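You operate a simulated robot arm through the tools that you are given. There is no shell and no other tool. Be economical: measure what you need, move in short steps, check, and stop when the job is done.

The job below is to be done with a simulated two-armed robot. You get a single attempt, and the scene is never put back.

## Task
Feed out 10 cm of tape, then wind the winder to 3 turns.
Fine: the counter must show them; lock the brake again; hold each tool with the other hand while you work it.

It is judged by the outcome, as a careful person would: the job done as asked, and still so three seconds after it is handed in. It fails if anything else is knocked over, pushed out of place, dropped, spilled or broken.

## Robot
Two 7-joint arms with two-finger parallel grippers on one trunk, on a base that drives. Base frame: it is fixed to the floor where the robot stands at the start and does not move with it; the origin is under the middle of the robot, x ahead of it, y to its left, z up. Units: m, degrees, N and s.
The left shoulder is at the start at [0.07, 0.163, 1.195], the right one opposite. With the tool pointing down near the work surface each hand reaches from about 0.38 to 0.88 m from the robot's upright axis, wherever it stands, measured 20 degrees to its own side. Places, roughly: gauge clamp [0.9, 0.1, 0.9]; winder brake [0.6, 0.2, 0.9]. Payload 3.43 kg a hand.
Tool frame (each hand has its own): the origin (TCP) lies between the finger pads and is the grasp point; the fingertips stand 0.034 m ahead of it; z points along the fingers, y is the line along which they close. The gripper opens to 0.128 m. The fingers are 0.024 m wide and 0.012 m thick; the gripper's body (0.048 by 0.13 m) begins 0.096 m behind the TCP.
Orientation is told as [roll, pitch, yaw] about the base's x, y, z axes, in that order, counted from this pose: with the fingers straight down and closing along the base's y, the tool's x points along the base's -x, its y along +y and its z along -z.

## Interface
- The arms move only by the tool nudge_tool. It takes "left_plan", "right_plan" or both (then of equal length, played together; a hand with none holds still); each is a list of rows, each a list of 3 entries, a list of its own where there are three numbers: the shift along the tool's x, y, z in m, then the turn, a rotation vector about the tool's x, y, z in degrees, then the opening, from 0 (shut) to 1 (fully open). In form: [[[x, y, z], [wx, wy, wz], gripper], ...]. A call has 1 to 20 rows; each row is the pose to reach, as a shift and turn from the pose commanded when the call began, along the tool's axes at that moment. Rows are played at 5 a second. More than 0.05 m and 8.6 degrees between two rows, or a gripper value outside its range, and nothing of the call is played. Where a pose cannot be reached the arm comes as near as it can. A force on the tool above 40 N (or 10 N above the force at the start of the call, whichever is more), or a blocked arm, ends the call early, and 0.2 s more pass. The fingers move at their own pace (about 0.153 m/s each) and stop on an object; they squeeze with about 34 N. The grip force told is the motor's: it shows also when the fingers shut on nothing. Time passes only in rows, and 0.2 s behind the last, so rows that repeat a pose let the fingers close. The reply holds the time, the measured pose of the TCP, the force on the tool along the base axes, the opening and the grip force, in the units named above and with some noise, with the torque about the TCP (base axes, N m) and any sound that the robot's microphone picked up, and new pictures: "show" is both (left out), scene, wrist or none (wrist: the cameras of the hands that moved).
- Cameras (640 x 400 px; columns grow to the right, rows downward): "scene" is now at [0.1288, 0.0181, 1.4154]; the picture's right is [0.04, -1.00, 0.00], its down [-0.59, -0.02, -0.81] and it looks along [0.81, 0.03, -0.59] (base axes); focal length 260 px, centre (320, 200). "left" rides on the left gripper at [0.076, 0.011, -0.16] in its tool frame; the picture's right is [-0.15, 0.99, 0.00], its down [-0.88, -0.13, -0.46] and it looks along [-0.45, -0.07, 0.89] (tool axes); focal length 234 px, centre (320, 200). "right" rides on the right gripper at [0.076, -0.011, -0.16] in its tool frame; the picture's right is [0.15, 0.99, 0.00], its down [-0.88, 0.13, -0.46] and it looks along [-0.45, 0.07, 0.89] (tool axes); focal length 234 px, centre (320, 200). There is no depth. A picture from a camera that has moved, and an enlarged one, comes with that camera's place and axes in the base frame and with its lens. The place of the scene camera against the robot may be out by one fixed shift of up to 0.025 m in any direction.
- slide_trunk(by): slides the trunk up (or, below 0, down) by that many m; the arms and the scene camera ride with it, the base frame stays. It gives what a move gives, with no picture.
- base_move(legs): drives the robot by 1 to 6 legs, each [ahead, left, turn to the left] in m, m and degrees, along the robot's own axes; the way and the turn of a leg run together, so that a leg with both is an arc; at most 1.5 m and 180 degrees a leg. The arms and the cameras ride along, it lands a little off, and it stops where it bumps. It gives what a move gives, and a new picture of the scene camera.
- head_to(pan, tilt): turns the head with the scene camera to pan (to the left, within 86 degrees either way) and tilt (down, from -29 to 69), counted from straight ahead of the robot. It gives what a move gives, and a new picture of the scene camera.
- zoom(camera, box): a new picture of the part [left, top, right, bottom] of that camera's present view, enlarged. It takes no simulated time.
- job_done(): hands the job in; it is judged then, once.

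Work in short steps. Places have to be worked out from the pictures, the camera data and where the tool is seen: move nearer, look again, correct. Check each grasp and each placing, and mend what went wrong. You have 120 turns and 260 pictures in all, those below and enlarged ones among them. Open the grippers and draw the arms clear of the work before you hand the job in, unless the task says otherwise; then end with one line.

The tools are called after "Request:" as name(argument=value, ...) on one line, values as JSON. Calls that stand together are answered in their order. nudge_tool: Moves the arms, as the interface text tells. Its arguments: {"type":"object","properties":{"left_plan":{"type":"array"},"right_plan":{"type":"array"},"show":{"type":"string","enum":["both","scene","wrist","none"]}},"required":[]} The other tools are called the same way: slide_trunk (by) slides the trunk up or down; base_move (legs) drives the base; head_to (pan, tilt) turns the head that bears the scene camera; zoom (camera, box) takes an enlarged picture of a part of a camera's view; job_done () hands the job in.

At the start:

```text
clock: 0.0
left_ee_pos: [0.4756, 0.2129, 1.1932]
left_tcp_rot: [0.0, 0.0, 0.0]
left_contact_force: [-0.9, -0.1, -0.4]
left_torque: [0.02, 0.02, 0.01]
left_gripper_width: 0.1283
left_gripper_force: 0.0
right_ee_pos: [0.651, -0.2865, 1.2293]
right_tcp_rot: [0.0, 0.0, 0.1]
right_contact_force: [0.1, -0.1, -0.1]
right_torque: [-0.02, 0.0, -0.02]
right_gripper_width: 0.1279
right_gripper_force: 0.1
trunk travel left (down, up): [-0.675, 0.265]
robot x, y, heading: [0.0011, -0.0001, 0.1]
head pan, tilt: [2.1, 36.1]
```

scene: 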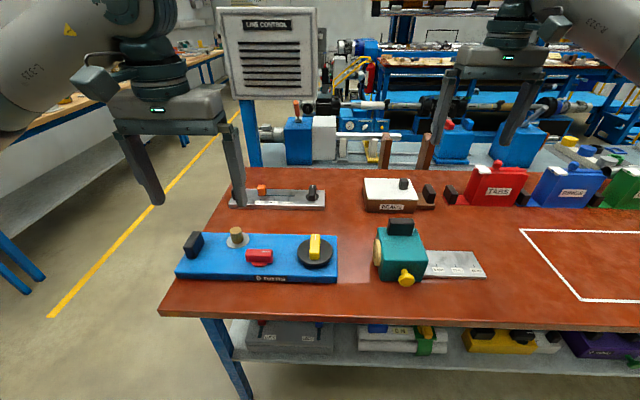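
right: 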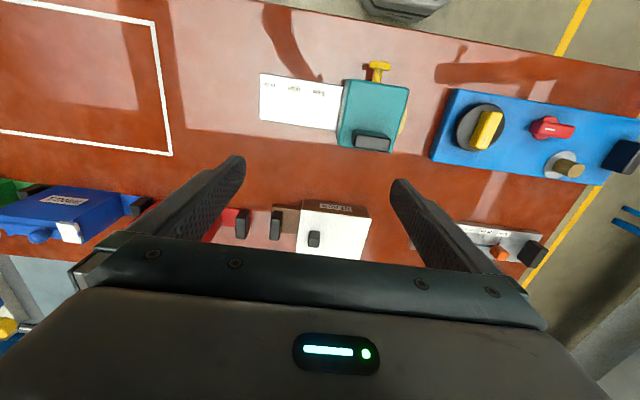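
left: 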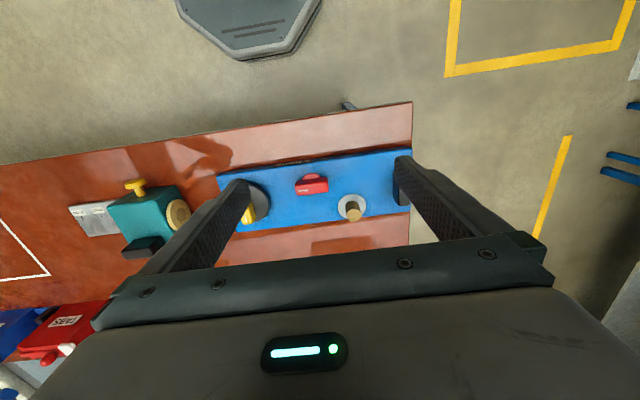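

The bench shows a blue winder (yellow handle, red brake, brown knob, black hold) and a teal tape dispenser with a yellow knob. I zoom in on both to read them.

Request:
zoom(camera="scene", box=[160, 210, 350, 300])

Request:
zoom(camera="scene", box=[350, 200, 500, 300])

Request:
zoom(camera="scene", box=[210, 160, 450, 220])

Request:
zoom(camera="right", box=[240, 40, 640, 270])

```text
3.37 times, centred on (255, 255) of scene
camera zoom: at [0.1288, 0.0181, 1.4154], right [0.04, -1.0, 0.0], down [-0.59, -0.02, -0.81], along [0.81, 0.03, -0.59], focal length 874 px, centre (539, 15)
```

zoom: 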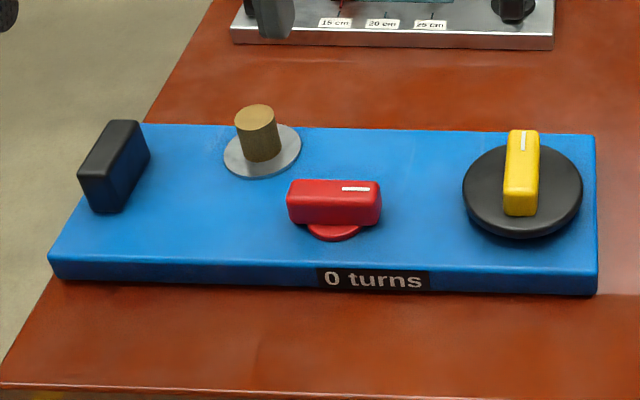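

```text
4.00 times, centred on (425, 250) of scene
camera zoom: at [0.1288, 0.0181, 1.4154], right [0.04, -1.0, 0.0], down [-0.59, -0.02, -0.81], along [0.81, 0.03, -0.59], focal length 1038 px, centre (-100, 0)
```

zoom: 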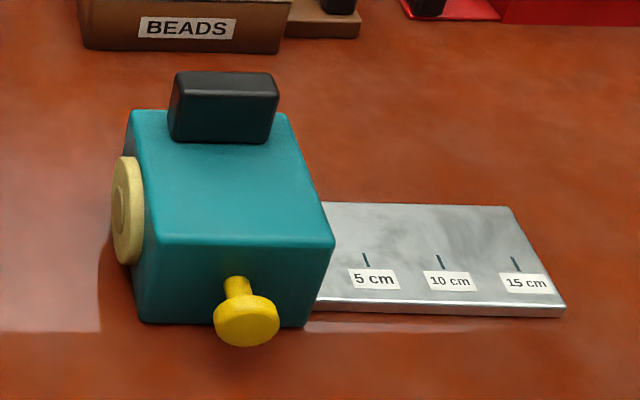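

```text
2.67 times, centred on (330, 190) of scene
camera zoom: at [0.1288, 0.0181, 1.4154], right [0.04, -1.0, 0.0], down [-0.59, -0.02, -0.81], along [0.81, 0.03, -0.59], focal length 692 px, centre (293, 227)
```

zoom: 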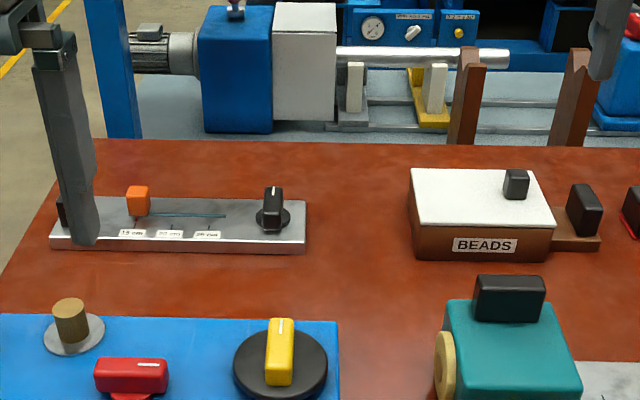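

```text
1.60 times, centred on (440, 155) of right
camera zoom: at [0.5748, -0.2956, 1.389], right [-0.15, 0.99, 0.0], down [0.88, 0.13, 0.46], along [0.45, 0.07, -0.89], focal length 375 px, centre (128, 272)
```

zoom: 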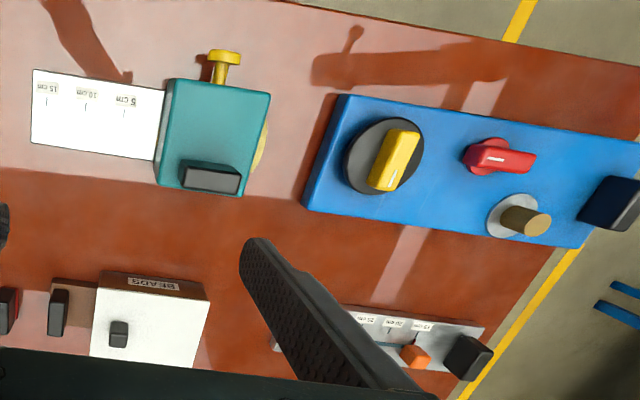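

I'll bring the right wrist camera in closer to the tape dispenser to see what its parts do.

Request:
nudge_tool(right_plan=[[[0.029, 0.02, 0.026], [0, 0, 0], 1], [[0.058, 0.039, 0.051], [0, 0, 0], 1], [[0.087, 0.058, 0.077], [0, 0, 0], 1], [[0.115, 0.078, 0.102], [0, 0, 0], 1], [[0.144, 0.098, 0.128], [0, 0, 0], 1], [[0.172, 0.117, 0.153], [0, 0, 0], 1], [[0.2, 0.136, 0.179], [0, 0, 0], 1]], show="wrist")

```text
clock: 1.6
left_ee_pos: [0.4758, 0.2137, 1.1929]
left_tcp_rot: [-0.1, 0.0, 0.0]
left_contact_force: [-0.4, -0.1, 0.6]
left_torque: [-0.02, 0.01, 0.03]
left_gripper_width: 0.1283
left_gripper_force: 0.1
right_ee_pos: [0.4501, -0.149, 1.0525]
right_tcp_rot: [-0.1, 0.0, 0.0]
right_contact_force: [0.9, 0.5, 0.1]
right_torque: [-0.04, 0.0, -0.01]
right_gripper_width: 0.1281
right_gripper_force: 0.1
trunk travel left (down, up): [-0.675, 0.265]
robot x, y, heading: [-0.0008, 0.0004, -0.0]
head pan, tilt: [2.1, 36.1]
camera right: at [0.3742, -0.1588, 1.2109], right [-0.14, 0.99, 0.0], down [0.88, 0.13, 0.46], along [0.45, 0.07, -0.89], focal length 234 px, centre (320, 200)
```

right: 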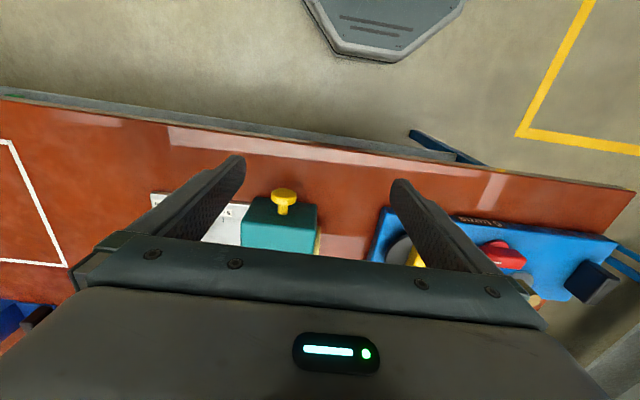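

The knob is in view; I enlarge it.

Request:
zoom(camera="right", box=[140, 160, 400, 290])

Request:
zoom(camera="left", box=[60, 130, 420, 280])

Request:
zoom(camera="scene", box=[350, 210, 440, 295])

```text
2.46 times, centred on (270, 225) of right
camera zoom: at [0.3742, -0.1588, 1.2109], right [-0.14, 0.99, 0.0], down [0.88, 0.13, 0.46], along [0.45, 0.07, -0.89], focal length 576 px, centre (443, 138)
```

zoom: 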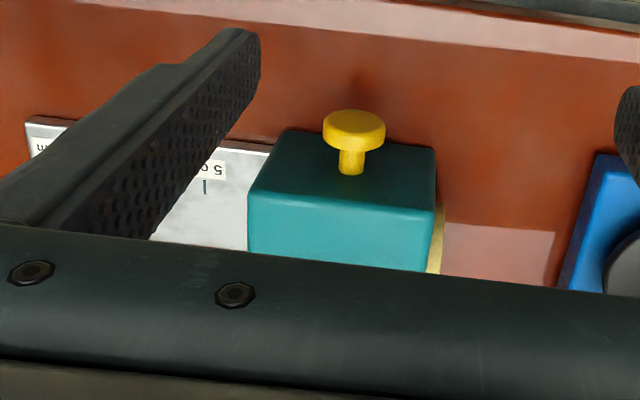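

```text
1.78 times, centred on (240, 205) of left
camera zoom: at [0.4006, 0.2252, 1.3531], right [0.15, 0.99, 0.0], down [0.88, -0.13, 0.46], along [0.45, -0.07, -0.89], focal length 416 px, centre (462, 191)
```

zoom: 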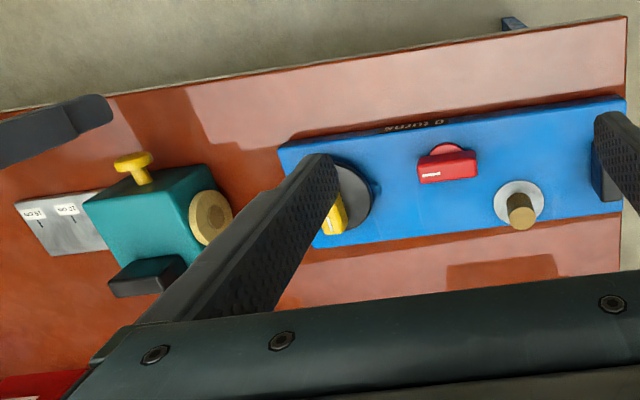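

```text
4.71 times, centred on (395, 252) of scene
camera zoom: at [0.129, 0.0188, 1.4155], right [0.04, -1.0, 0.0], down [-0.59, -0.02, -0.81], along [0.81, 0.03, -0.59], focal length 1221 px, centre (-33, -47)
```

zoom: 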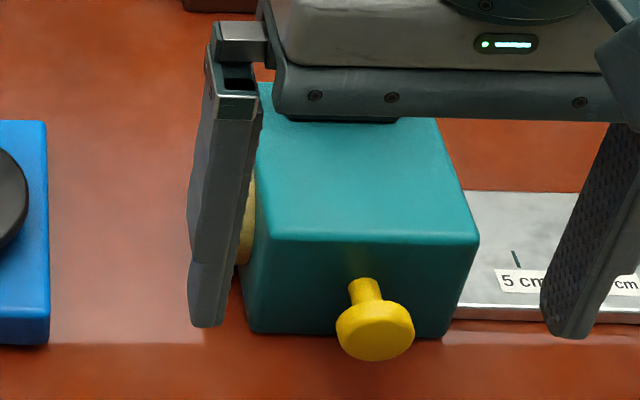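

The knob head triangulates to about [0.533, -0.188, 0.901], the hold block on the dispenser to about [0.66, -0.19, 0.95], and the table to about 0.86. I drive sideways so the dispenser lies between the two arms.

Request:
base_move(legs=[[0, -0.19, 0]])

```text
clock: 3.1
left_ee_pos: [0.4761, 0.0245, 1.1936]
left_tcp_rot: [-0.1, -0.1, 0.1]
left_contact_force: [-0.3, 0.9, -0.4]
left_torque: [0.0, -0.03, 0.01]
left_gripper_width: 0.1279
left_gripper_force: 0.0
right_ee_pos: [0.451, -0.3371, 1.0522]
right_tcp_rot: [0.0, 0.0, -0.1]
right_contact_force: [-0.3, 0.4, 0.8]
right_torque: [-0.02, 0.02, 0.02]
right_gripper_width: 0.1281
right_gripper_force: 0.1
trunk travel left (down, up): [-0.675, 0.265]
robot x, y, heading: [0.0003, -0.1857, 0.1]
head pan, tilt: [2.1, 36.1]
camera scene: at [0.1288, -0.1691, 1.4154], right [0.04, -1.0, 0.0], down [-0.59, -0.02, -0.81], along [0.81, 0.03, -0.59], focal length 260 px, centre (320, 200)
```

scene: 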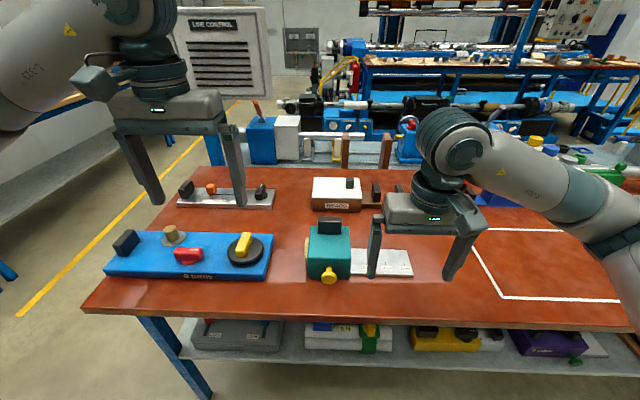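

I bring the left hand above the hold block, turning it so the fingers close along x.

Request:
nudge_tool(left_plan=[[[-0.017, -0.02, 0.008], [0, 0, 8.2], 1], [[-0.034, -0.039, 0.016], [0, 0, 16.4], 1], [[-0.05, -0.059, 0.025], [0, 0, 24.5], 1], [[-0.067, -0.078, 0.033], [0, 0, 32.7], 1], [[-0.084, -0.098, 0.041], [0, 0, 40.9], 1], [[-0.1, -0.117, 0.049], [0, 0, 49.1], 1], [[-0.117, -0.137, 0.057], [0, 0, 57.3], 1], [[-0.134, -0.156, 0.065], [0, 0, 65.5], 1], [[-0.15, -0.176, 0.074], [0, 0, 73.6], 1], [[-0.167, -0.195, 0.082], [0, 0, 81.8], 1], [[-0.184, -0.2145, 0.09], [0, 0, 90], 1]])

```text
clock: 5.5
left_ee_pos: [0.5072, -0.1585, 1.1233]
left_tcp_rot: [0.5, 0.3, -85.2]
left_contact_force: [0.9, -1.4, 0.7]
left_torque: [0.1, -0.01, 0.0]
left_gripper_width: 0.1279
left_gripper_force: 0.1
left hand out of reach, approached as far as the arm can: row 9, 10, 11
right_ee_pos: [0.45, -0.3408, 1.0506]
right_tcp_rot: [0.3, -0.1, -0.2]
right_contact_force: [0.0, -0.5, 0.3]
right_torque: [0.06, 0.0, 0.01]
right_gripper_width: 0.1279
right_gripper_force: 0.1
trunk travel left (down, up): [-0.675, 0.265]
robot x, y, heading: [-0.0001, -0.1875, 0.1]
head pan, tilt: [2.1, 36.1]
camera scene: at [0.1286, -0.1744, 1.4154], right [0.04, -1.0, 0.0], down [-0.59, -0.02, -0.81], along [0.81, 0.03, -0.59], focal length 260 px, centre (320, 200)
camera left: at [0.5112, -0.0821, 1.2836], right [1.0, -0.06, 0.01], down [-0.06, -0.89, 0.45], along [-0.02, -0.45, -0.89], focal length 234 px, centre (320, 200)
```

scene: 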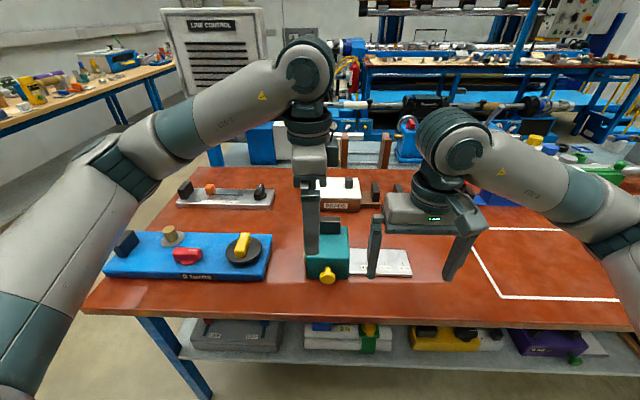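
left: 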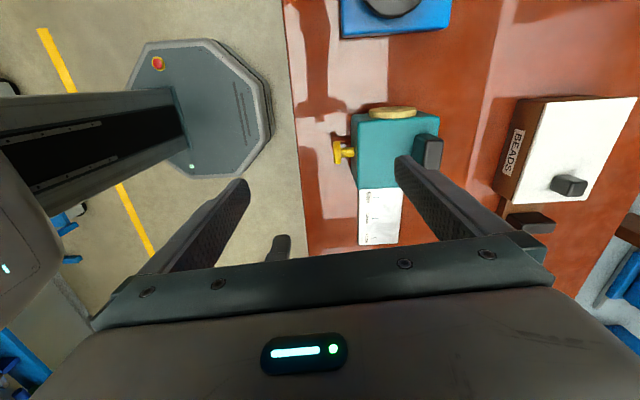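

The left arm can't reach at that yaw. The block is only ~5 cm long, so I'll grip it along y instead, and turn the left hand back first.

Request:
nudge_tool(left_plan=[[[0, 0, 0], [0, 0, -8.5], 1], [[0, 0, 0], [0, 0, -17], 1], [[0, 0, 0], [0, 0, -25.5], 1], [[0, 0, 0], [0, 0, -34], 1], [[0, 0, 0], [0, 0, -42.5], 1], [[0, 0, 0], [0, 0, -51], 1], [[0, 0, 0], [0, 0, -59.5], 1], [[0, 0, 0], [0, 0, -68], 1], [[0, 0, 0], [0, 0, -76.5], 1], [[0, 0, 0], [0, 0, -85], 1]], show="none")

```text
clock: 7.7
left_ee_pos: [0.5091, -0.1544, 1.1214]
left_tcp_rot: [0.1, -0.5, 0.2]
left_contact_force: [-0.1, -0.4, 0.4]
left_torque: [0.02, 0.04, 0.03]
left_gripper_width: 0.1282
left_gripper_force: 0.1
right_ee_pos: [0.4498, -0.3367, 1.0514]
right_tcp_rot: [0.0, 0.1, 0.0]
right_contact_force: [-0.2, -0.2, -0.1]
right_torque: [-0.03, 0.0, -0.03]
right_gripper_width: 0.1279
right_gripper_force: 0.1
trunk travel left (down, up): [-0.675, 0.265]
robot x, y, heading: [0.0013, -0.1868, 0.2]
head pan, tilt: [2.1, 36.1]
```

Left is back at yaw 0. I move it above the block and look.

Request:
nudge_tool(left_plan=[[[-0.038, -0.007, 0.01], [0, 0, 0], 1], [[-0.076, -0.014, 0.02], [0, 0, 0], 1], [[-0.114, -0.022, 0.04], [0, 0, 0], 1], [[-0.152, -0.029, 0.06], [0, 0, 0], 1]])

```text
clock: 8.7
left_ee_pos: [0.6632, -0.1824, 1.0616]
left_tcp_rot: [0.2, -0.4, 0.0]
left_contact_force: [0.1, -0.5, -0.2]
left_torque: [0.03, 0.02, 0.01]
left_gripper_width: 0.128
left_gripper_force: 0.1
right_ee_pos: [0.4506, -0.338, 1.0505]
right_tcp_rot: [-0.1, 0.0, -0.1]
right_contact_force: [0.7, -0.4, -0.4]
right_torque: [0.02, 0.02, 0.0]
right_gripper_width: 0.128
right_gripper_force: 0.0
trunk travel left (down, up): [-0.675, 0.265]
robot x, y, heading: [-0.002, -0.1872, -0.2]
head pan, tilt: [2.1, 36.1]
camera scene: at [0.1302, -0.1704, 1.4153], right [0.04, -1.0, 0.0], down [-0.59, -0.02, -0.81], along [0.81, 0.03, -0.59], focal length 260 px, centre (320, 200)
camera left: at [0.5859, -0.1718, 1.221], right [0.15, 0.99, 0.0], down [0.88, -0.13, 0.46], along [0.46, -0.07, -0.89], focal length 234 px, centre (320, 200)
```

scene: 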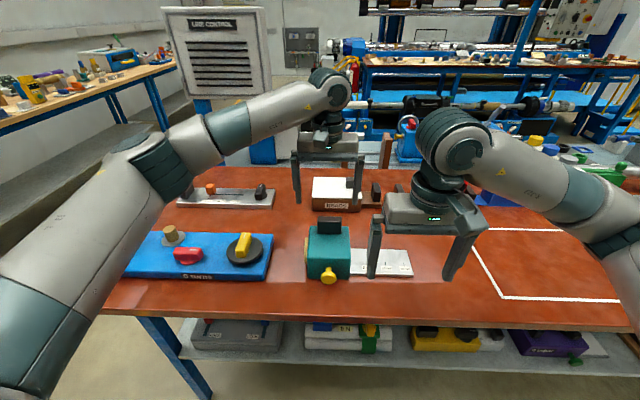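
left: 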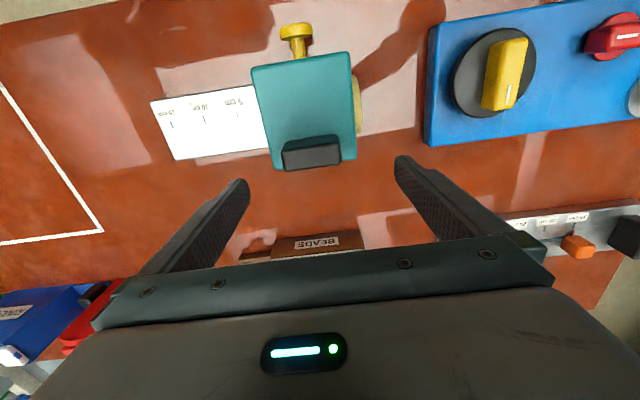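

I estimate the block top at z≈0.97, centre [0.66,-0.187]. I descend the left hand around it, stopping short of the dispenser top.

Request:
nudge_tool(left_plan=[[[0.002, -0.002, 0.03], [0, 0, 0], 1], [[0.003, -0.004, 0.06], [0, 0, 0], 1], [[0.003, -0.004, 0.083], [0, 0, 0], 1]])

Request:
zoom(camera="scene", box=[270, 150, 430, 290])

```text
clock: 9.5
left_ee_pos: [0.6588, -0.1879, 0.9804]
left_tcp_rot: [0.0, -0.5, 0.1]
left_contact_force: [-0.6, 0.2, 0.7]
left_torque: [-0.03, -0.02, 0.0]
left_gripper_width: 0.1281
left_gripper_force: 0.0
right_ee_pos: [0.4508, -0.3362, 1.0513]
right_tcp_rot: [0.0, -0.1, 0.0]
right_contact_force: [-0.7, -0.1, 0.7]
right_torque: [-0.03, 0.0, -0.02]
right_gripper_width: 0.1279
right_gripper_force: 0.0
trunk travel left (down, up): [-0.675, 0.265]
robot x, y, heading: [0.0024, -0.1853, -0.1]
head pan, tilt: [2.1, 36.1]
camera scene: at [0.129, -0.1694, 1.4155], right [0.04, -1.0, 0.0], down [-0.59, -0.02, -0.81], along [0.81, 0.03, -0.59], focal length 260 px, centre (320, 200)
camera left: at [0.5818, -0.1763, 1.1393], right [0.15, 0.99, 0.0], down [0.88, -0.13, 0.46], along [0.46, -0.07, -0.89], focal length 234 px, centre (320, 200)
```

scene: 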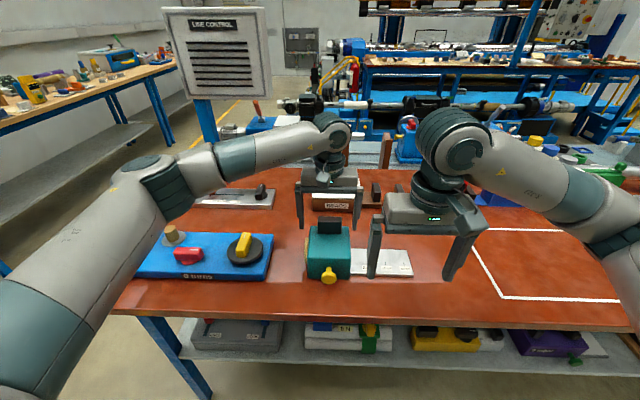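
left: 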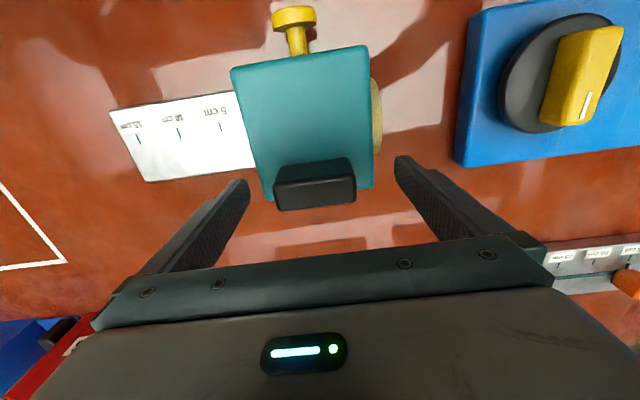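

```text
2.86 times, centred on (350, 220) of scene
camera zoom: at [0.129, -0.1694, 1.4155], right [0.04, -1.0, 0.0], down [-0.59, -0.02, -0.81], along [0.81, 0.03, -0.59], focal length 742 px, centre (234, 143)
```

zoom: 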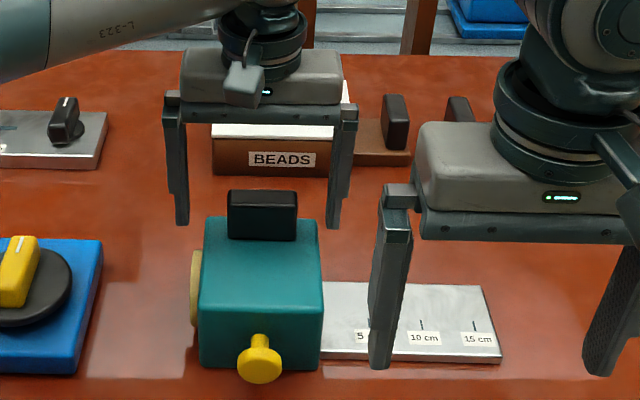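

Block top is about z=0.98 and the dispenser top about 0.932. I lower a further 6 mm and close the left gripper on the block.

Request:
nudge_tool(left_plan=[[[0, -0.001, 0.006], [0, 0, 0], 1], [[0, -0.001, 0.006], [0, 0, 0], 0.4], [[0, -0.001, 0.006], [0, 0, 0], 0.4], [[0, -0.001, 0.006], [0, 0, 0], 0.3], [[0, -0.001, 0.006], [0, 0, 0], 0.3]], show="wrist")

```text
clock: 10.7
left_ee_pos: [0.6577, -0.1887, 0.9735]
left_tcp_rot: [0.1, -0.4, 0.1]
left_contact_force: [0.4, 0.7, 0.3]
left_torque: [0.14, -0.2, 0.07]
left_gripper_width: 0.0647
left_gripper_force: 34.0
right_ee_pos: [0.4499, -0.338, 1.0508]
right_tcp_rot: [0.0, 0.1, -0.1]
right_contact_force: [0.4, 0.6, 0.2]
right_torque: [-0.02, -0.02, -0.02]
right_gripper_width: 0.1276
right_gripper_force: 0.1
trunk travel left (down, up): [-0.675, 0.265]
robot x, y, heading: [-0.0015, -0.1874, 0.2]
head pan, tilt: [2.1, 36.1]
camera left: at [0.5818, -0.1773, 1.1335], right [0.15, 0.99, 0.0], down [0.88, -0.13, 0.46], along [0.46, -0.07, -0.89], focal length 234 px, centre (320, 200)
```

left: 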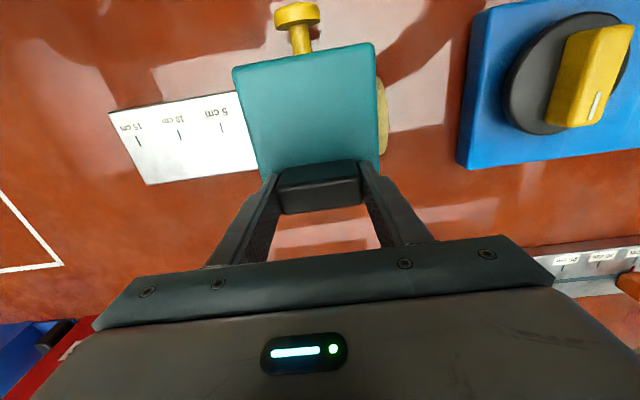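

The block is gripped (6.5 cm, 34 N). I now bring the right hand in front of the knob, tilted 20° so its fingers point down and forward.

Request:
nudge_tool(right_plan=[[[0, 0.04, 0], [0, -6, 0], 0.7], [[0, 0.08, 0.01], [0, -12, 0], 0.7], [[0, 0.115, 0.02], [0, -18, 0], 0.7], [[-0.005, 0.15, 0.031], [0, -20, 0], 0.7]])

```text
clock: 11.7
left_ee_pos: [0.6579, -0.1876, 0.9751]
left_tcp_rot: [0.0, -0.4, 0.0]
left_contact_force: [1.0, 0.0, 0.2]
left_torque: [0.19, -0.1, -0.04]
left_gripper_width: 0.0645
left_gripper_force: 33.6
right_ee_pos: [0.4551, -0.1857, 1.0206]
right_tcp_rot: [0.0, -20.0, -0.1]
right_contact_force: [0.8, 0.5, 0.1]
right_torque: [-0.04, -0.01, -0.01]
right_gripper_width: 0.0897
right_gripper_force: 0.0
trunk travel left (down, up): [-0.675, 0.265]
robot x, y, heading: [-0.0008, -0.1872, 0.2]
head pan, tilt: [2.1, 36.1]
camera scene: at [0.1292, -0.168, 1.4154], right [0.04, -1.0, 0.0], down [-0.59, -0.02, -0.81], along [0.81, 0.03, -0.59], focal length 260 px, centre (320, 200)
camera right: at [0.3301, -0.1942, 1.1442], right [-0.14, 0.99, -0.05], down [0.67, 0.13, 0.73], along [0.73, 0.07, -0.68], focal length 234 px, centre (320, 200)
```

scene: 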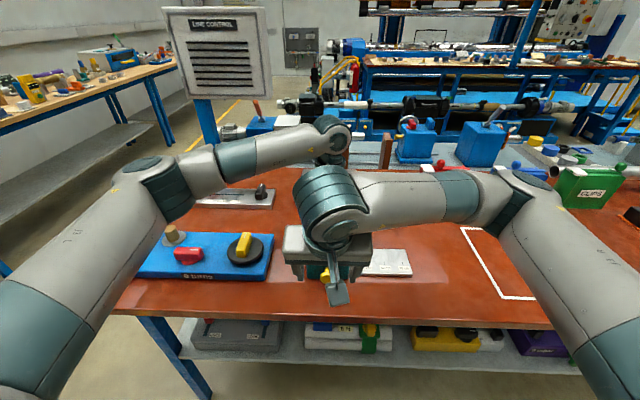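
right: 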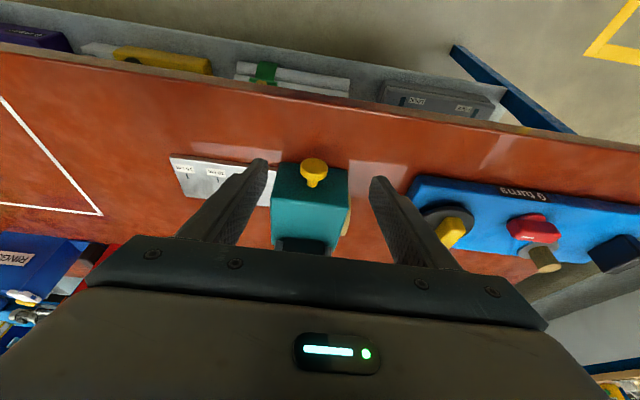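

Knob confirmed at about [0.530,-0.187,0.901]. I descend around it with the gripper open.

Request:
nudge_tool(right_plan=[[[-0.012, -0.001, 0.04], [0, 0, 0], 0.7], [[-0.0244, -0.001, 0.079], [0, 0, 0], 0.7], [[-0.027, -0.001, 0.107], [0, 0, 0], 0.7], [[-0.0297, -0.001, 0.135], [0, 0, 0], 0.7]], show="wrist")

Request:
zoom(camera="left", box=[160, 0, 440, 175])

```text
clock: 12.7
left_ee_pos: [0.6583, -0.1881, 0.9745]
left_tcp_rot: [-0.1, -0.3, 0.2]
left_contact_force: [0.6, 0.2, 0.1]
left_torque: [0.06, -0.11, 0.01]
left_gripper_width: 0.0646
left_gripper_force: 34.0
right_ee_pos: [0.5298, -0.1883, 0.9039]
right_tcp_rot: [-0.1, -20.0, 0.0]
right_contact_force: [0.4, -0.1, -0.2]
right_torque: [0.0, -0.01, -0.02]
right_gripper_width: 0.0894
right_gripper_force: 0.1
trunk travel left (down, up): [-0.675, 0.265]
robot x, y, heading: [0.0015, -0.1844, 0.1]
head pan, tilt: [2.1, 36.1]
camera right: at [0.4038, -0.1979, 1.0279], right [-0.14, 0.99, -0.05], down [0.67, 0.13, 0.73], along [0.73, 0.07, -0.68], focal length 234 px, centre (320, 200)
```

right: 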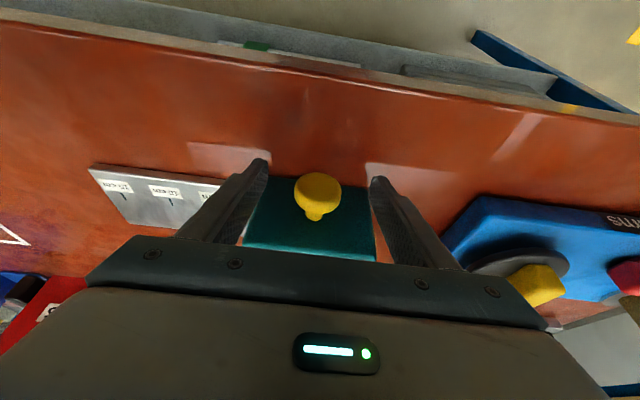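

```text
2.29 times, centred on (300, 88) of left
camera zoom: at [0.5821, -0.1773, 1.1335], right [0.15, 0.99, 0.0], down [0.88, -0.13, 0.46], along [0.46, -0.07, -0.89], focal length 535 px, centre (366, 457)
```

zoom: 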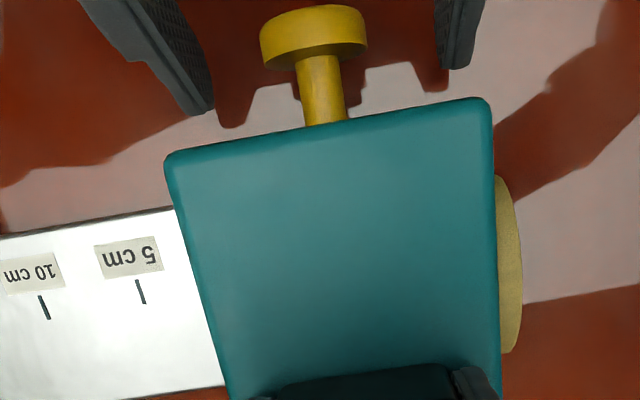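

The fingers straddle the knob, centred. I close on it.

Request:
nudge_tool(right_plan=[[[0, 0, 0], [0, 0, 0], 0.15], [[0, 0, 0], [0, 0, 0], 0.15], [[0, 0, 0], [0, 0, 0], 0.15]], show="wrist")

Request:
zoom(camera="left", box=[160, 0, 440, 175])

```text
clock: 13.5
left_ee_pos: [0.659, -0.1893, 0.9735]
left_tcp_rot: [0.1, -0.5, 0.1]
left_contact_force: [0.1, 4.9, -0.7]
left_torque: [0.05, 0.16, -0.52]
left_gripper_width: 0.0647
left_gripper_force: 34.5
right_ee_pos: [0.5295, -0.1888, 0.9038]
right_tcp_rot: [0.0, -20.0, 0.0]
right_contact_force: [0.8, -5.6, -1.1]
right_torque: [-0.05, -0.03, -0.01]
right_gripper_width: 0.0365
right_gripper_force: 34.0
trunk travel left (down, up): [-0.675, 0.265]
robot x, y, heading: [-0.0045, -0.1862, -0.1]
head pan, tilt: [2.1, 36.1]
camera right: at [0.4036, -0.1981, 1.028], right [-0.14, 0.99, -0.05], down [0.67, 0.13, 0.73], along [0.73, 0.07, -0.68], focal length 234 px, centre (320, 200)
```

right: 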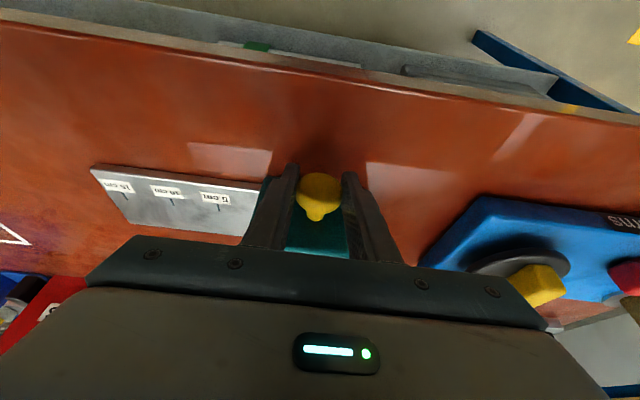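

```text
2.29 times, centred on (300, 88) of left
camera zoom: at [0.5821, -0.1771, 1.1336], right [0.15, 0.99, 0.0], down [0.88, -0.13, 0.46], along [0.46, -0.07, -0.89], focal length 535 px, centre (366, 457)
```

zoom: 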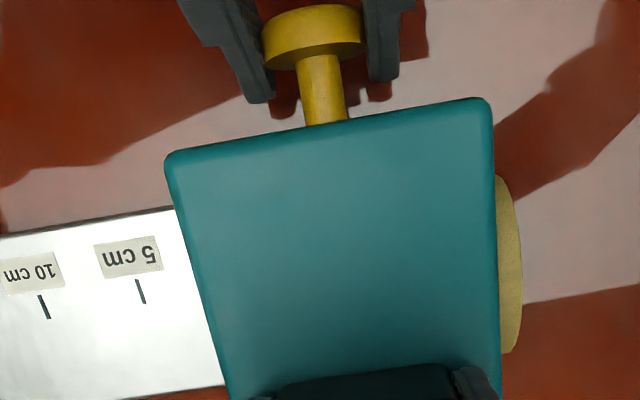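

Grasp holds at 3.65 cm. I try a gentle 1 cm pull toward the robot and watch the force and the tape.

Request:
nudge_tool(right_plan=[[[0.0047, 0, -0.0017], [0, 0, 0], 0.15], [[0.0094, 0, -0.0034], [0, 0, 0], 0.15]], show="none")

Request:
zoom(camera="left", box=[80, 0, 440, 225])

```text
clock: 14.1
left_ee_pos: [0.6574, -0.1908, 0.9741]
left_tcp_rot: [0.1, -0.3, -0.2]
left_contact_force: [-26.9, 3.2, 4.1]
left_torque: [0.03, 0.95, -0.36]
left_gripper_width: 0.0648
left_gripper_force: 34.3
right_ee_pos: [0.5217, -0.1894, 0.9065]
right_tcp_rot: [0.0, -20.4, -0.1]
right_contact_force: [30.1, -4.8, 3.3]
right_torque: [-0.06, -0.22, -0.01]
right_gripper_width: 0.0368
right_gripper_force: 33.8
trunk travel left (down, up): [-0.675, 0.265]
robot x, y, heading: [-0.001, -0.1847, 0.1]
head pan, tilt: [2.1, 36.1]
```

```text
1.78 times, centred on (260, 112) of left
camera zoom: at [0.5803, -0.178, 1.1341], right [0.15, 0.99, 0.0], down [0.88, -0.13, 0.46], along [0.45, -0.07, -0.89], focal length 416 px, centre (427, 356)
```

zoom: 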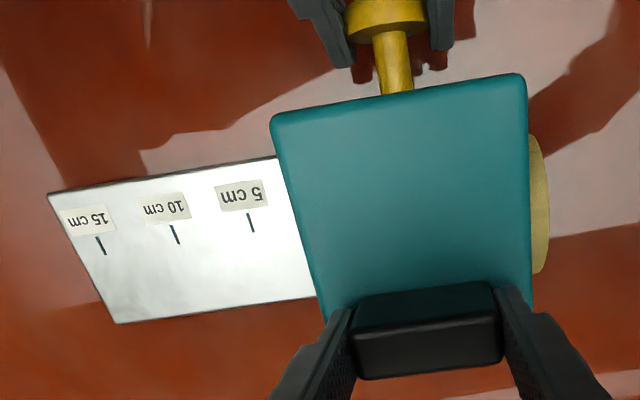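

Pulling meets solid resistance (30 N) with no movement, so it isn't a pull knob. I ease back and then push slightly inward.

Request:
nudge_tool(right_plan=[[[-0.0047, 0, 0.0017], [0, 0, 0], 0.15], [[-0.0094, 0, 0.0034], [0, 0, 0], 0.15], [[-0.0094, 0, 0.0034], [0, 0, 0], 0.15]], show="none")

Request:
nudge_tool(right_plan=[[[-0.0024, 0, 0.0008], [0, 0, 0], 0.15], [[-0.0047, 0, 0.0017], [0, 0, 0], 0.15]], show="none")

Request:
zoom(camera="left", box=[80, 0, 440, 225])

```text
clock: 14.9
left_ee_pos: [0.659, -0.1877, 0.974]
left_tcp_rot: [0.0, -0.6, 0.2]
left_contact_force: [0.2, 1.1, -6.1]
left_torque: [-0.13, -1.14, -0.14]
left_gripper_width: 0.0648
left_gripper_force: 33.7
right_ee_pos: [0.5285, -0.1866, 0.9039]
right_tcp_rot: [0.1, -20.0, 0.1]
right_contact_force: [-1.3, 0.3, 13.2]
right_torque: [0.08, -0.91, 0.15]
right_gripper_width: 0.0364
right_gripper_force: 34.0
trunk travel left (down, up): [-0.675, 0.265]
robot x, y, heading: [-0.0015, -0.189, 0.1]
head pan, tilt: [2.1, 36.1]
```

```text
clock: 15.5
left_ee_pos: [0.6585, -0.188, 0.9744]
left_tcp_rot: [0.0, -0.5, 0.1]
left_contact_force: [2.8, 1.3, -6.7]
left_torque: [-0.08, -1.11, -0.02]
left_gripper_width: 0.0648
left_gripper_force: 34.2
right_ee_pos: [0.5334, -0.1871, 0.9025]
right_tcp_rot: [0.1, -19.9, 0.1]
right_contact_force: [-2.4, 0.9, 12.2]
right_torque: [0.03, -0.3, 0.01]
right_gripper_width: 0.0364
right_gripper_force: 34.2
trunk travel left (down, up): [-0.675, 0.265]
robot x, y, heading: [-0.0003, -0.1899, 0.0]
head pan, tilt: [2.1, 36.1]
```

```text
1.78 times, centred on (260, 112) of left
camera zoom: at [0.582, -0.1769, 1.1337], right [0.14, 0.99, 0.0], down [0.88, -0.13, 0.46], along [0.46, -0.07, -0.89], focal length 416 px, centre (427, 356)
```

zoom: 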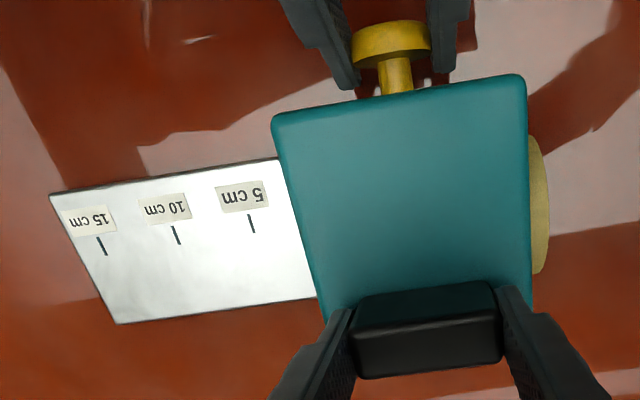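

The knob slides in easily (about 5 mm, 2 N): it is a plunger. I'll release it, back off and push it with closed fingertips while the left hand holds the body.

Request:
nudge_tool(right_plan=[[[0, 0, 0], [0, 0, 0], 0.5], [[0, 0, 0], [0, 0, 0], 0.5], [[0.025, 0, -0.0237], [0, 0, 0], 0.5], [[0.0498, 0, -0.0474], [0, 0, 0], 0.3], [[0.0498, 0, -0.0474], [0, 0, 0], 0], [[0.0498, 0, -0.0474], [0, 0, 0], 0]], show="wrist")

Request:
zoom(camera="left", box=[80, 0, 440, 225])

```text
clock: 16.9
left_ee_pos: [0.6594, -0.1884, 0.9742]
left_tcp_rot: [0.0, -0.4, 0.2]
left_contact_force: [-0.2, -0.1, 0.8]
left_torque: [-0.11, -0.18, -0.06]
left_gripper_width: 0.0649
left_gripper_force: 34.7
right_ee_pos: [0.4713, -0.188, 0.9311]
right_tcp_rot: [0.0, -20.0, -0.1]
right_contact_force: [0.3, 0.9, 0.8]
right_torque: [0.0, 0.02, -0.02]
right_gripper_width: 0.0
right_gripper_force: 34.0
trunk travel left (down, up): [-0.675, 0.265]
robot x, y, heading: [-0.0049, -0.1875, -0.1]
head pan, tilt: [2.1, 36.1]
camera right: at [0.3451, -0.1983, 1.0555], right [-0.14, 0.99, -0.05], down [0.67, 0.13, 0.73], along [0.73, 0.07, -0.68], focal length 234 px, centre (320, 200)
```

right: 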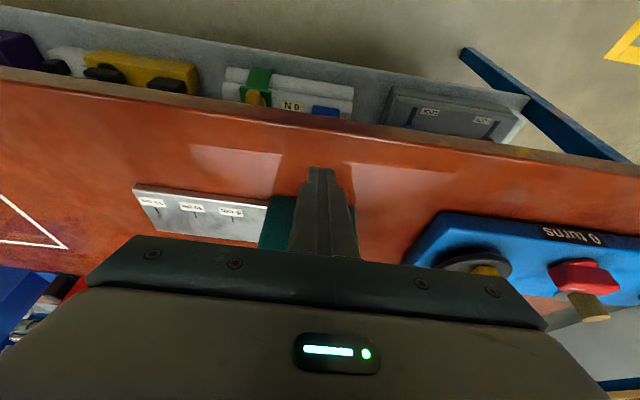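

```text
1.78 times, centred on (260, 112) of left
camera zoom: at [0.5818, -0.1773, 1.1337], right [0.15, 0.99, 0.0], down [0.88, -0.13, 0.46], along [0.46, -0.07, -0.89], focal length 416 px, centre (427, 356)
```

zoom: 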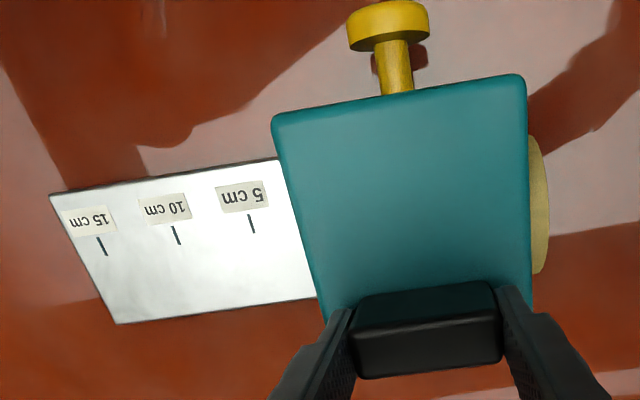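

The plunger is sprung and returned. Now I press it with the closed fingertips in small steps.

Request:
nudge_tool(right_plan=[[[-0.0282, 0, 0.0103], [0, 0, 0], 0], [[-0.0329, 0, 0.012], [0, 0, 0], 0], [[-0.0376, 0, 0.0137], [0, 0, 0], 0], [[-0.0423, 0, 0.0154], [0, 0, 0], 0]], show="none")

Request:
zoom(camera="left", box=[80, 0, 440, 225])

```text
clock: 17.9
left_ee_pos: [0.6601, -0.1896, 0.974]
left_tcp_rot: [0.1, -0.6, 0.1]
left_contact_force: [4.0, -1.3, 0.4]
left_torque: [0.06, -0.1, 0.1]
left_gripper_width: 0.0647
left_gripper_force: 33.7
right_ee_pos: [0.5173, -0.1889, 0.9319]
right_tcp_rot: [0.1, -19.9, 0.0]
right_contact_force: [-4.3, 1.3, -1.7]
right_torque: [0.02, 0.18, 0.02]
right_gripper_width: 0.0
right_gripper_force: 32.7
trunk travel left (down, up): [-0.675, 0.265]
robot x, y, heading: [0.0002, -0.1878, -0.1]
head pan, tilt: [2.1, 36.1]
heard: click
```

```text
1.78 times, centred on (260, 112) of left
camera zoom: at [0.582, -0.1773, 1.1337], right [0.14, 0.99, 0.0], down [0.88, -0.13, 0.46], along [0.46, -0.07, -0.89], focal length 416 px, centre (427, 356)
```

zoom: 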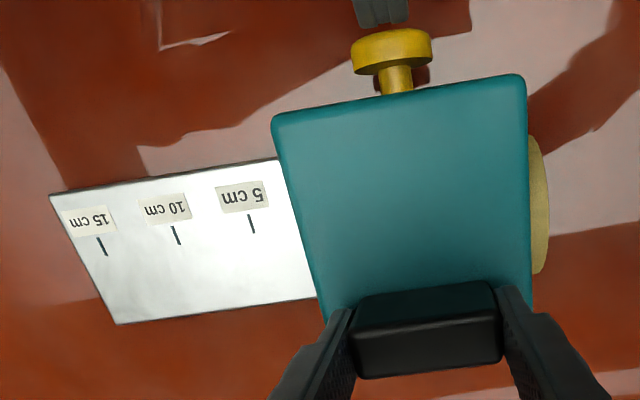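

A click was heard, but no tape is visible yet. I release the plunger and look at the ruler.

Request:
nudge_tool(right_plan=[[[0.015, 0, -0.0055], [0, 0, 0], 0], [[0.03, 0, -0.011], [0, 0, 0], 0], [[0.04, 0, -0.0146], [0, 0, 0], 0]], show="none")

Request:
zoom(camera="left", box=[80, 0, 440, 225])

Request:
zoom(camera="scene", box=[270, 200, 430, 300])

```text
clock: 18.7
left_ee_pos: [0.6597, -0.1884, 0.9735]
left_tcp_rot: [0.0, -0.6, -0.1]
left_contact_force: [1.3, 0.2, -0.4]
left_torque: [-0.14, -0.34, 0.04]
left_gripper_width: 0.0645
left_gripper_force: 33.8
right_ee_pos: [0.4726, -0.1895, 0.9313]
right_tcp_rot: [0.0, -20.0, -0.1]
right_contact_force: [-0.6, 0.1, 0.2]
right_torque: [0.01, -0.01, 0.03]
right_gripper_width: 0.0003
right_gripper_force: 32.9
trunk travel left (down, up): [-0.675, 0.265]
robot x, y, heading: [-0.0021, -0.187, -0.1]
head pan, tilt: [2.1, 36.1]
```

```text
1.78 times, centred on (260, 112) of left
camera zoom: at [0.5818, -0.1772, 1.1337], right [0.15, 0.99, 0.0], down [0.88, -0.13, 0.46], along [0.46, -0.07, -0.89], focal length 416 px, centre (427, 356)
```

zoom: 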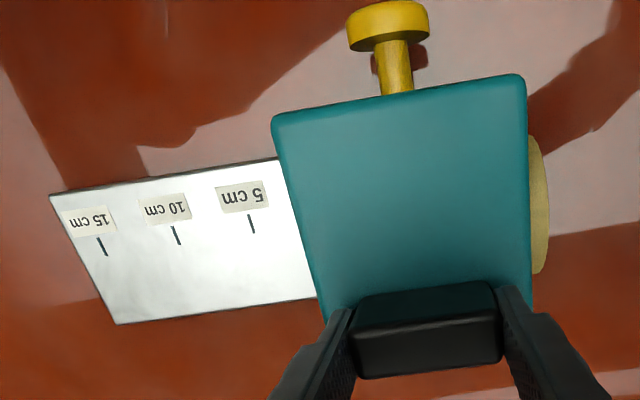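

```text
4.00 times, centred on (350, 250) of scene
camera zoom: at [0.129, -0.1695, 1.4154], right [0.04, -1.0, 0.0], down [-0.59, -0.02, -0.81], along [0.81, 0.03, -0.59], focal length 1038 px, centre (200, 0)
```

zoom: 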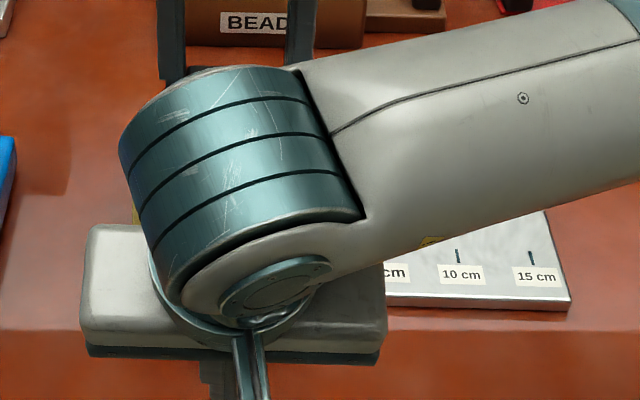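

No tape beyond the ~1.5 cm hidden under the body edge. I press once more, same stroke plus 2 mm, and release, then look.

Request:
nudge_tool(right_plan=[[[-0.0282, 0, 0.0103], [0, 0, 0], 0], [[-0.0376, 0, 0.0137], [0, 0, 0], 0], [[-0.0442, 0, 0.0161], [0, 0, 0], 0], [[-0.0282, 0, 0.0103], [0, 0, 0], 0], [[0, 0, 0], [0, 0, 0], 0]], show="none")

Request:
zoom(camera="left", box=[80, 0, 440, 225])

```text
clock: 19.9
left_ee_pos: [0.658, -0.1887, 0.9732]
left_tcp_rot: [0.1, -0.5, 0.0]
left_contact_force: [0.2, 1.2, 1.2]
left_torque: [-0.13, -0.26, 0.04]
left_gripper_width: 0.0645
left_gripper_force: 34.2
right_ee_pos: [0.4749, -0.1893, 0.9318]
right_tcp_rot: [0.0, -20.0, 0.0]
right_contact_force: [-0.2, -0.7, -0.2]
right_torque: [0.01, -0.03, 0.01]
right_gripper_width: 0.0
right_gripper_force: 32.9
trunk travel left (down, up): [-0.675, 0.265]
robot x, y, heading: [-0.0009, -0.1861, -0.0]
head pan, tilt: [2.1, 36.1]
heard: click
```

```text
1.78 times, centred on (260, 112) of left
camera zoom: at [0.5814, -0.1772, 1.1337], right [0.15, 0.99, 0.0], down [0.88, -0.13, 0.46], along [0.46, -0.07, -0.89], focal length 416 px, centre (427, 356)
```

zoom: 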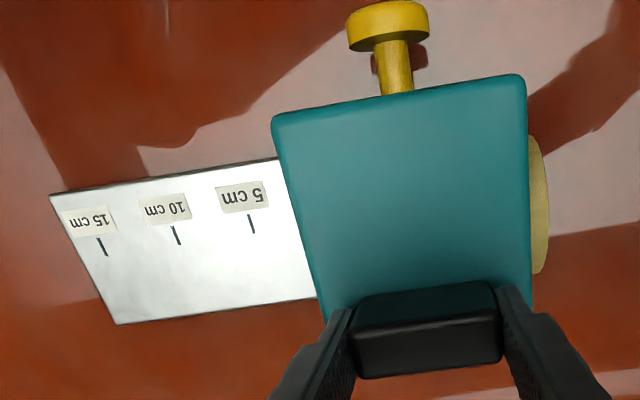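

A second click. I move the right hand to the right to see the tape slot side.

Request:
nudge_tool(right_plan=[[[0, -0.05, 0], [0, 0, 0], 0], [[0, -0.1, -0.03], [0, 0, 0], 0], [[0, -0.15, -0.06], [0, 0, 0], 0], [[-0.02, -0.18, -0.07], [0, 0, 0], 0]], show="wrist")

Request:
zoom(camera="right", box=[300, 120, 560, 280])

Request:
zoom(camera="scene", box=[280, 210, 430, 300])

```text
refused: row 2 steps farther than a row can; nothing moved
```

```text
2.46 times, centred on (430, 200) of right
camera zoom: at [0.3483, -0.1986, 1.0553], right [-0.14, 0.99, -0.05], down [0.67, 0.13, 0.73], along [0.73, 0.07, -0.68], focal length 576 px, centre (49, 200)
```

zoom: 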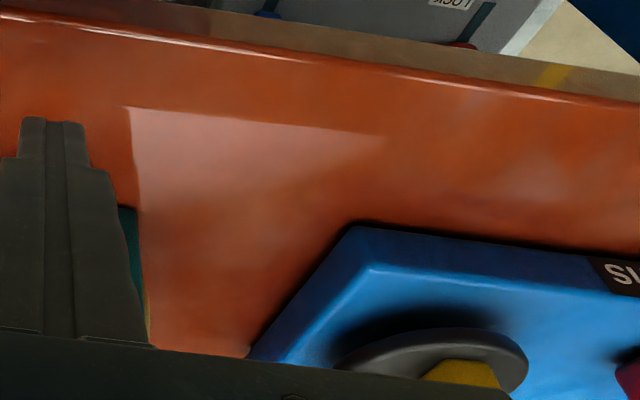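

```text
4.27 times, centred on (355, 255) of scene
camera zoom: at [0.1285, -0.1694, 1.4155], right [0.04, -1.0, 0.0], down [-0.59, -0.02, -0.81], along [0.81, 0.03, -0.59], focal length 1107 px, centre (171, -35)
```

zoom: 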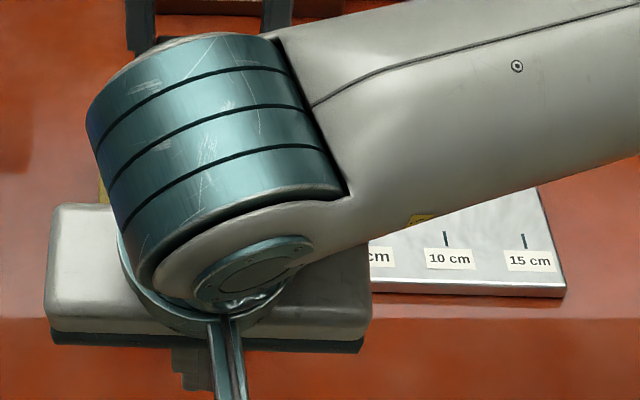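

The step was too long; I repeat it in smaller rows.

Request:
nudge_tool(right_plan=[[[0, -0.04, -0.01], [0, 0, 0], 0], [[0, -0.08, -0.03], [0, 0, 0], 0], [[0, -0.12, -0.045], [0, 0, 0], 0], [[0, -0.16, -0.06], [0, 0, 0], 0], [[-0.01, -0.19, -0.07], [0, 0, 0], 0]], show="wrist")

Request:
zoom(camera="scene", box=[280, 210, 430, 300])

```text
clock: 21.1
left_ee_pos: [0.658, -0.1898, 0.9747]
left_tcp_rot: [0.1, -0.5, 0.2]
left_contact_force: [-0.5, -0.5, 0.1]
left_torque: [-0.53, 0.07, 0.01]
left_gripper_width: 0.0648
left_gripper_force: 33.8
right_ee_pos: [0.4598, -0.3781, 1.0009]
right_tcp_rot: [0.1, -19.9, 0.1]
right_contact_force: [-0.3, -0.4, 1.0]
right_torque: [0.03, 0.01, -0.01]
right_gripper_width: 0.0
right_gripper_force: 33.3
trunk travel left (down, up): [-0.675, 0.265]
robot x, y, heading: [-0.0009, -0.1866, -0.3]
head pan, tilt: [2.1, 36.1]
camera right: at [0.3328, -0.3889, 1.1244], right [-0.14, 0.99, -0.05], down [0.67, 0.13, 0.73], along [0.73, 0.07, -0.68], focal length 234 px, centre (320, 200)
```

right: 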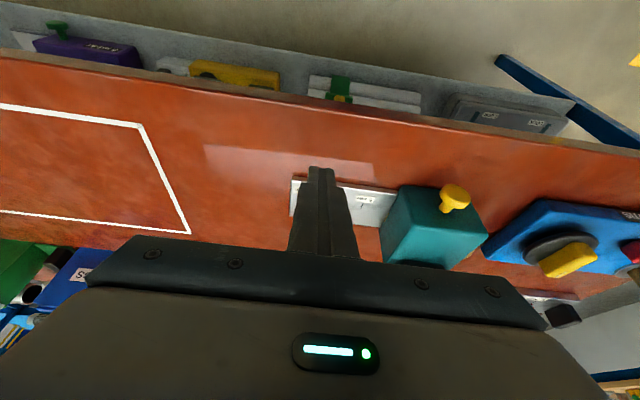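

```text
4.27 times, centred on (355, 255) of scene
camera zoom: at [0.1284, -0.1705, 1.4154], right [0.04, -1.0, 0.0], down [-0.59, -0.02, -0.81], along [0.81, 0.03, -0.59], focal length 1107 px, centre (171, -35)
```

zoom: 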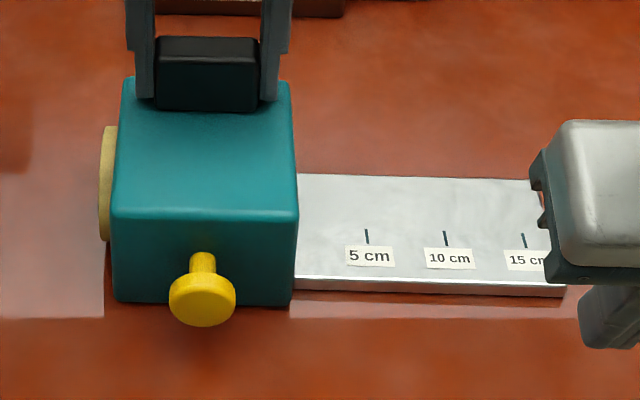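

Request:
zoom(camera="right", box=[320, 170, 500, 270])

```text
3.56 times, centred on (410, 220) of right
camera zoom: at [0.3328, -0.3889, 1.1244], right [-0.14, 0.99, -0.05], down [0.67, 0.13, 0.73], along [0.73, 0.07, -0.68], focal length 833 px, centre (0, 129)
```

zoom: 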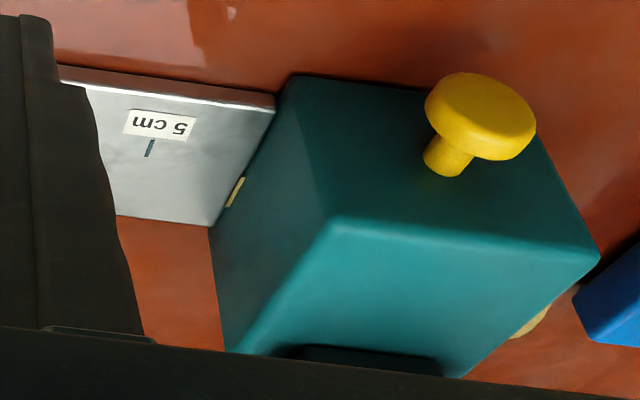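

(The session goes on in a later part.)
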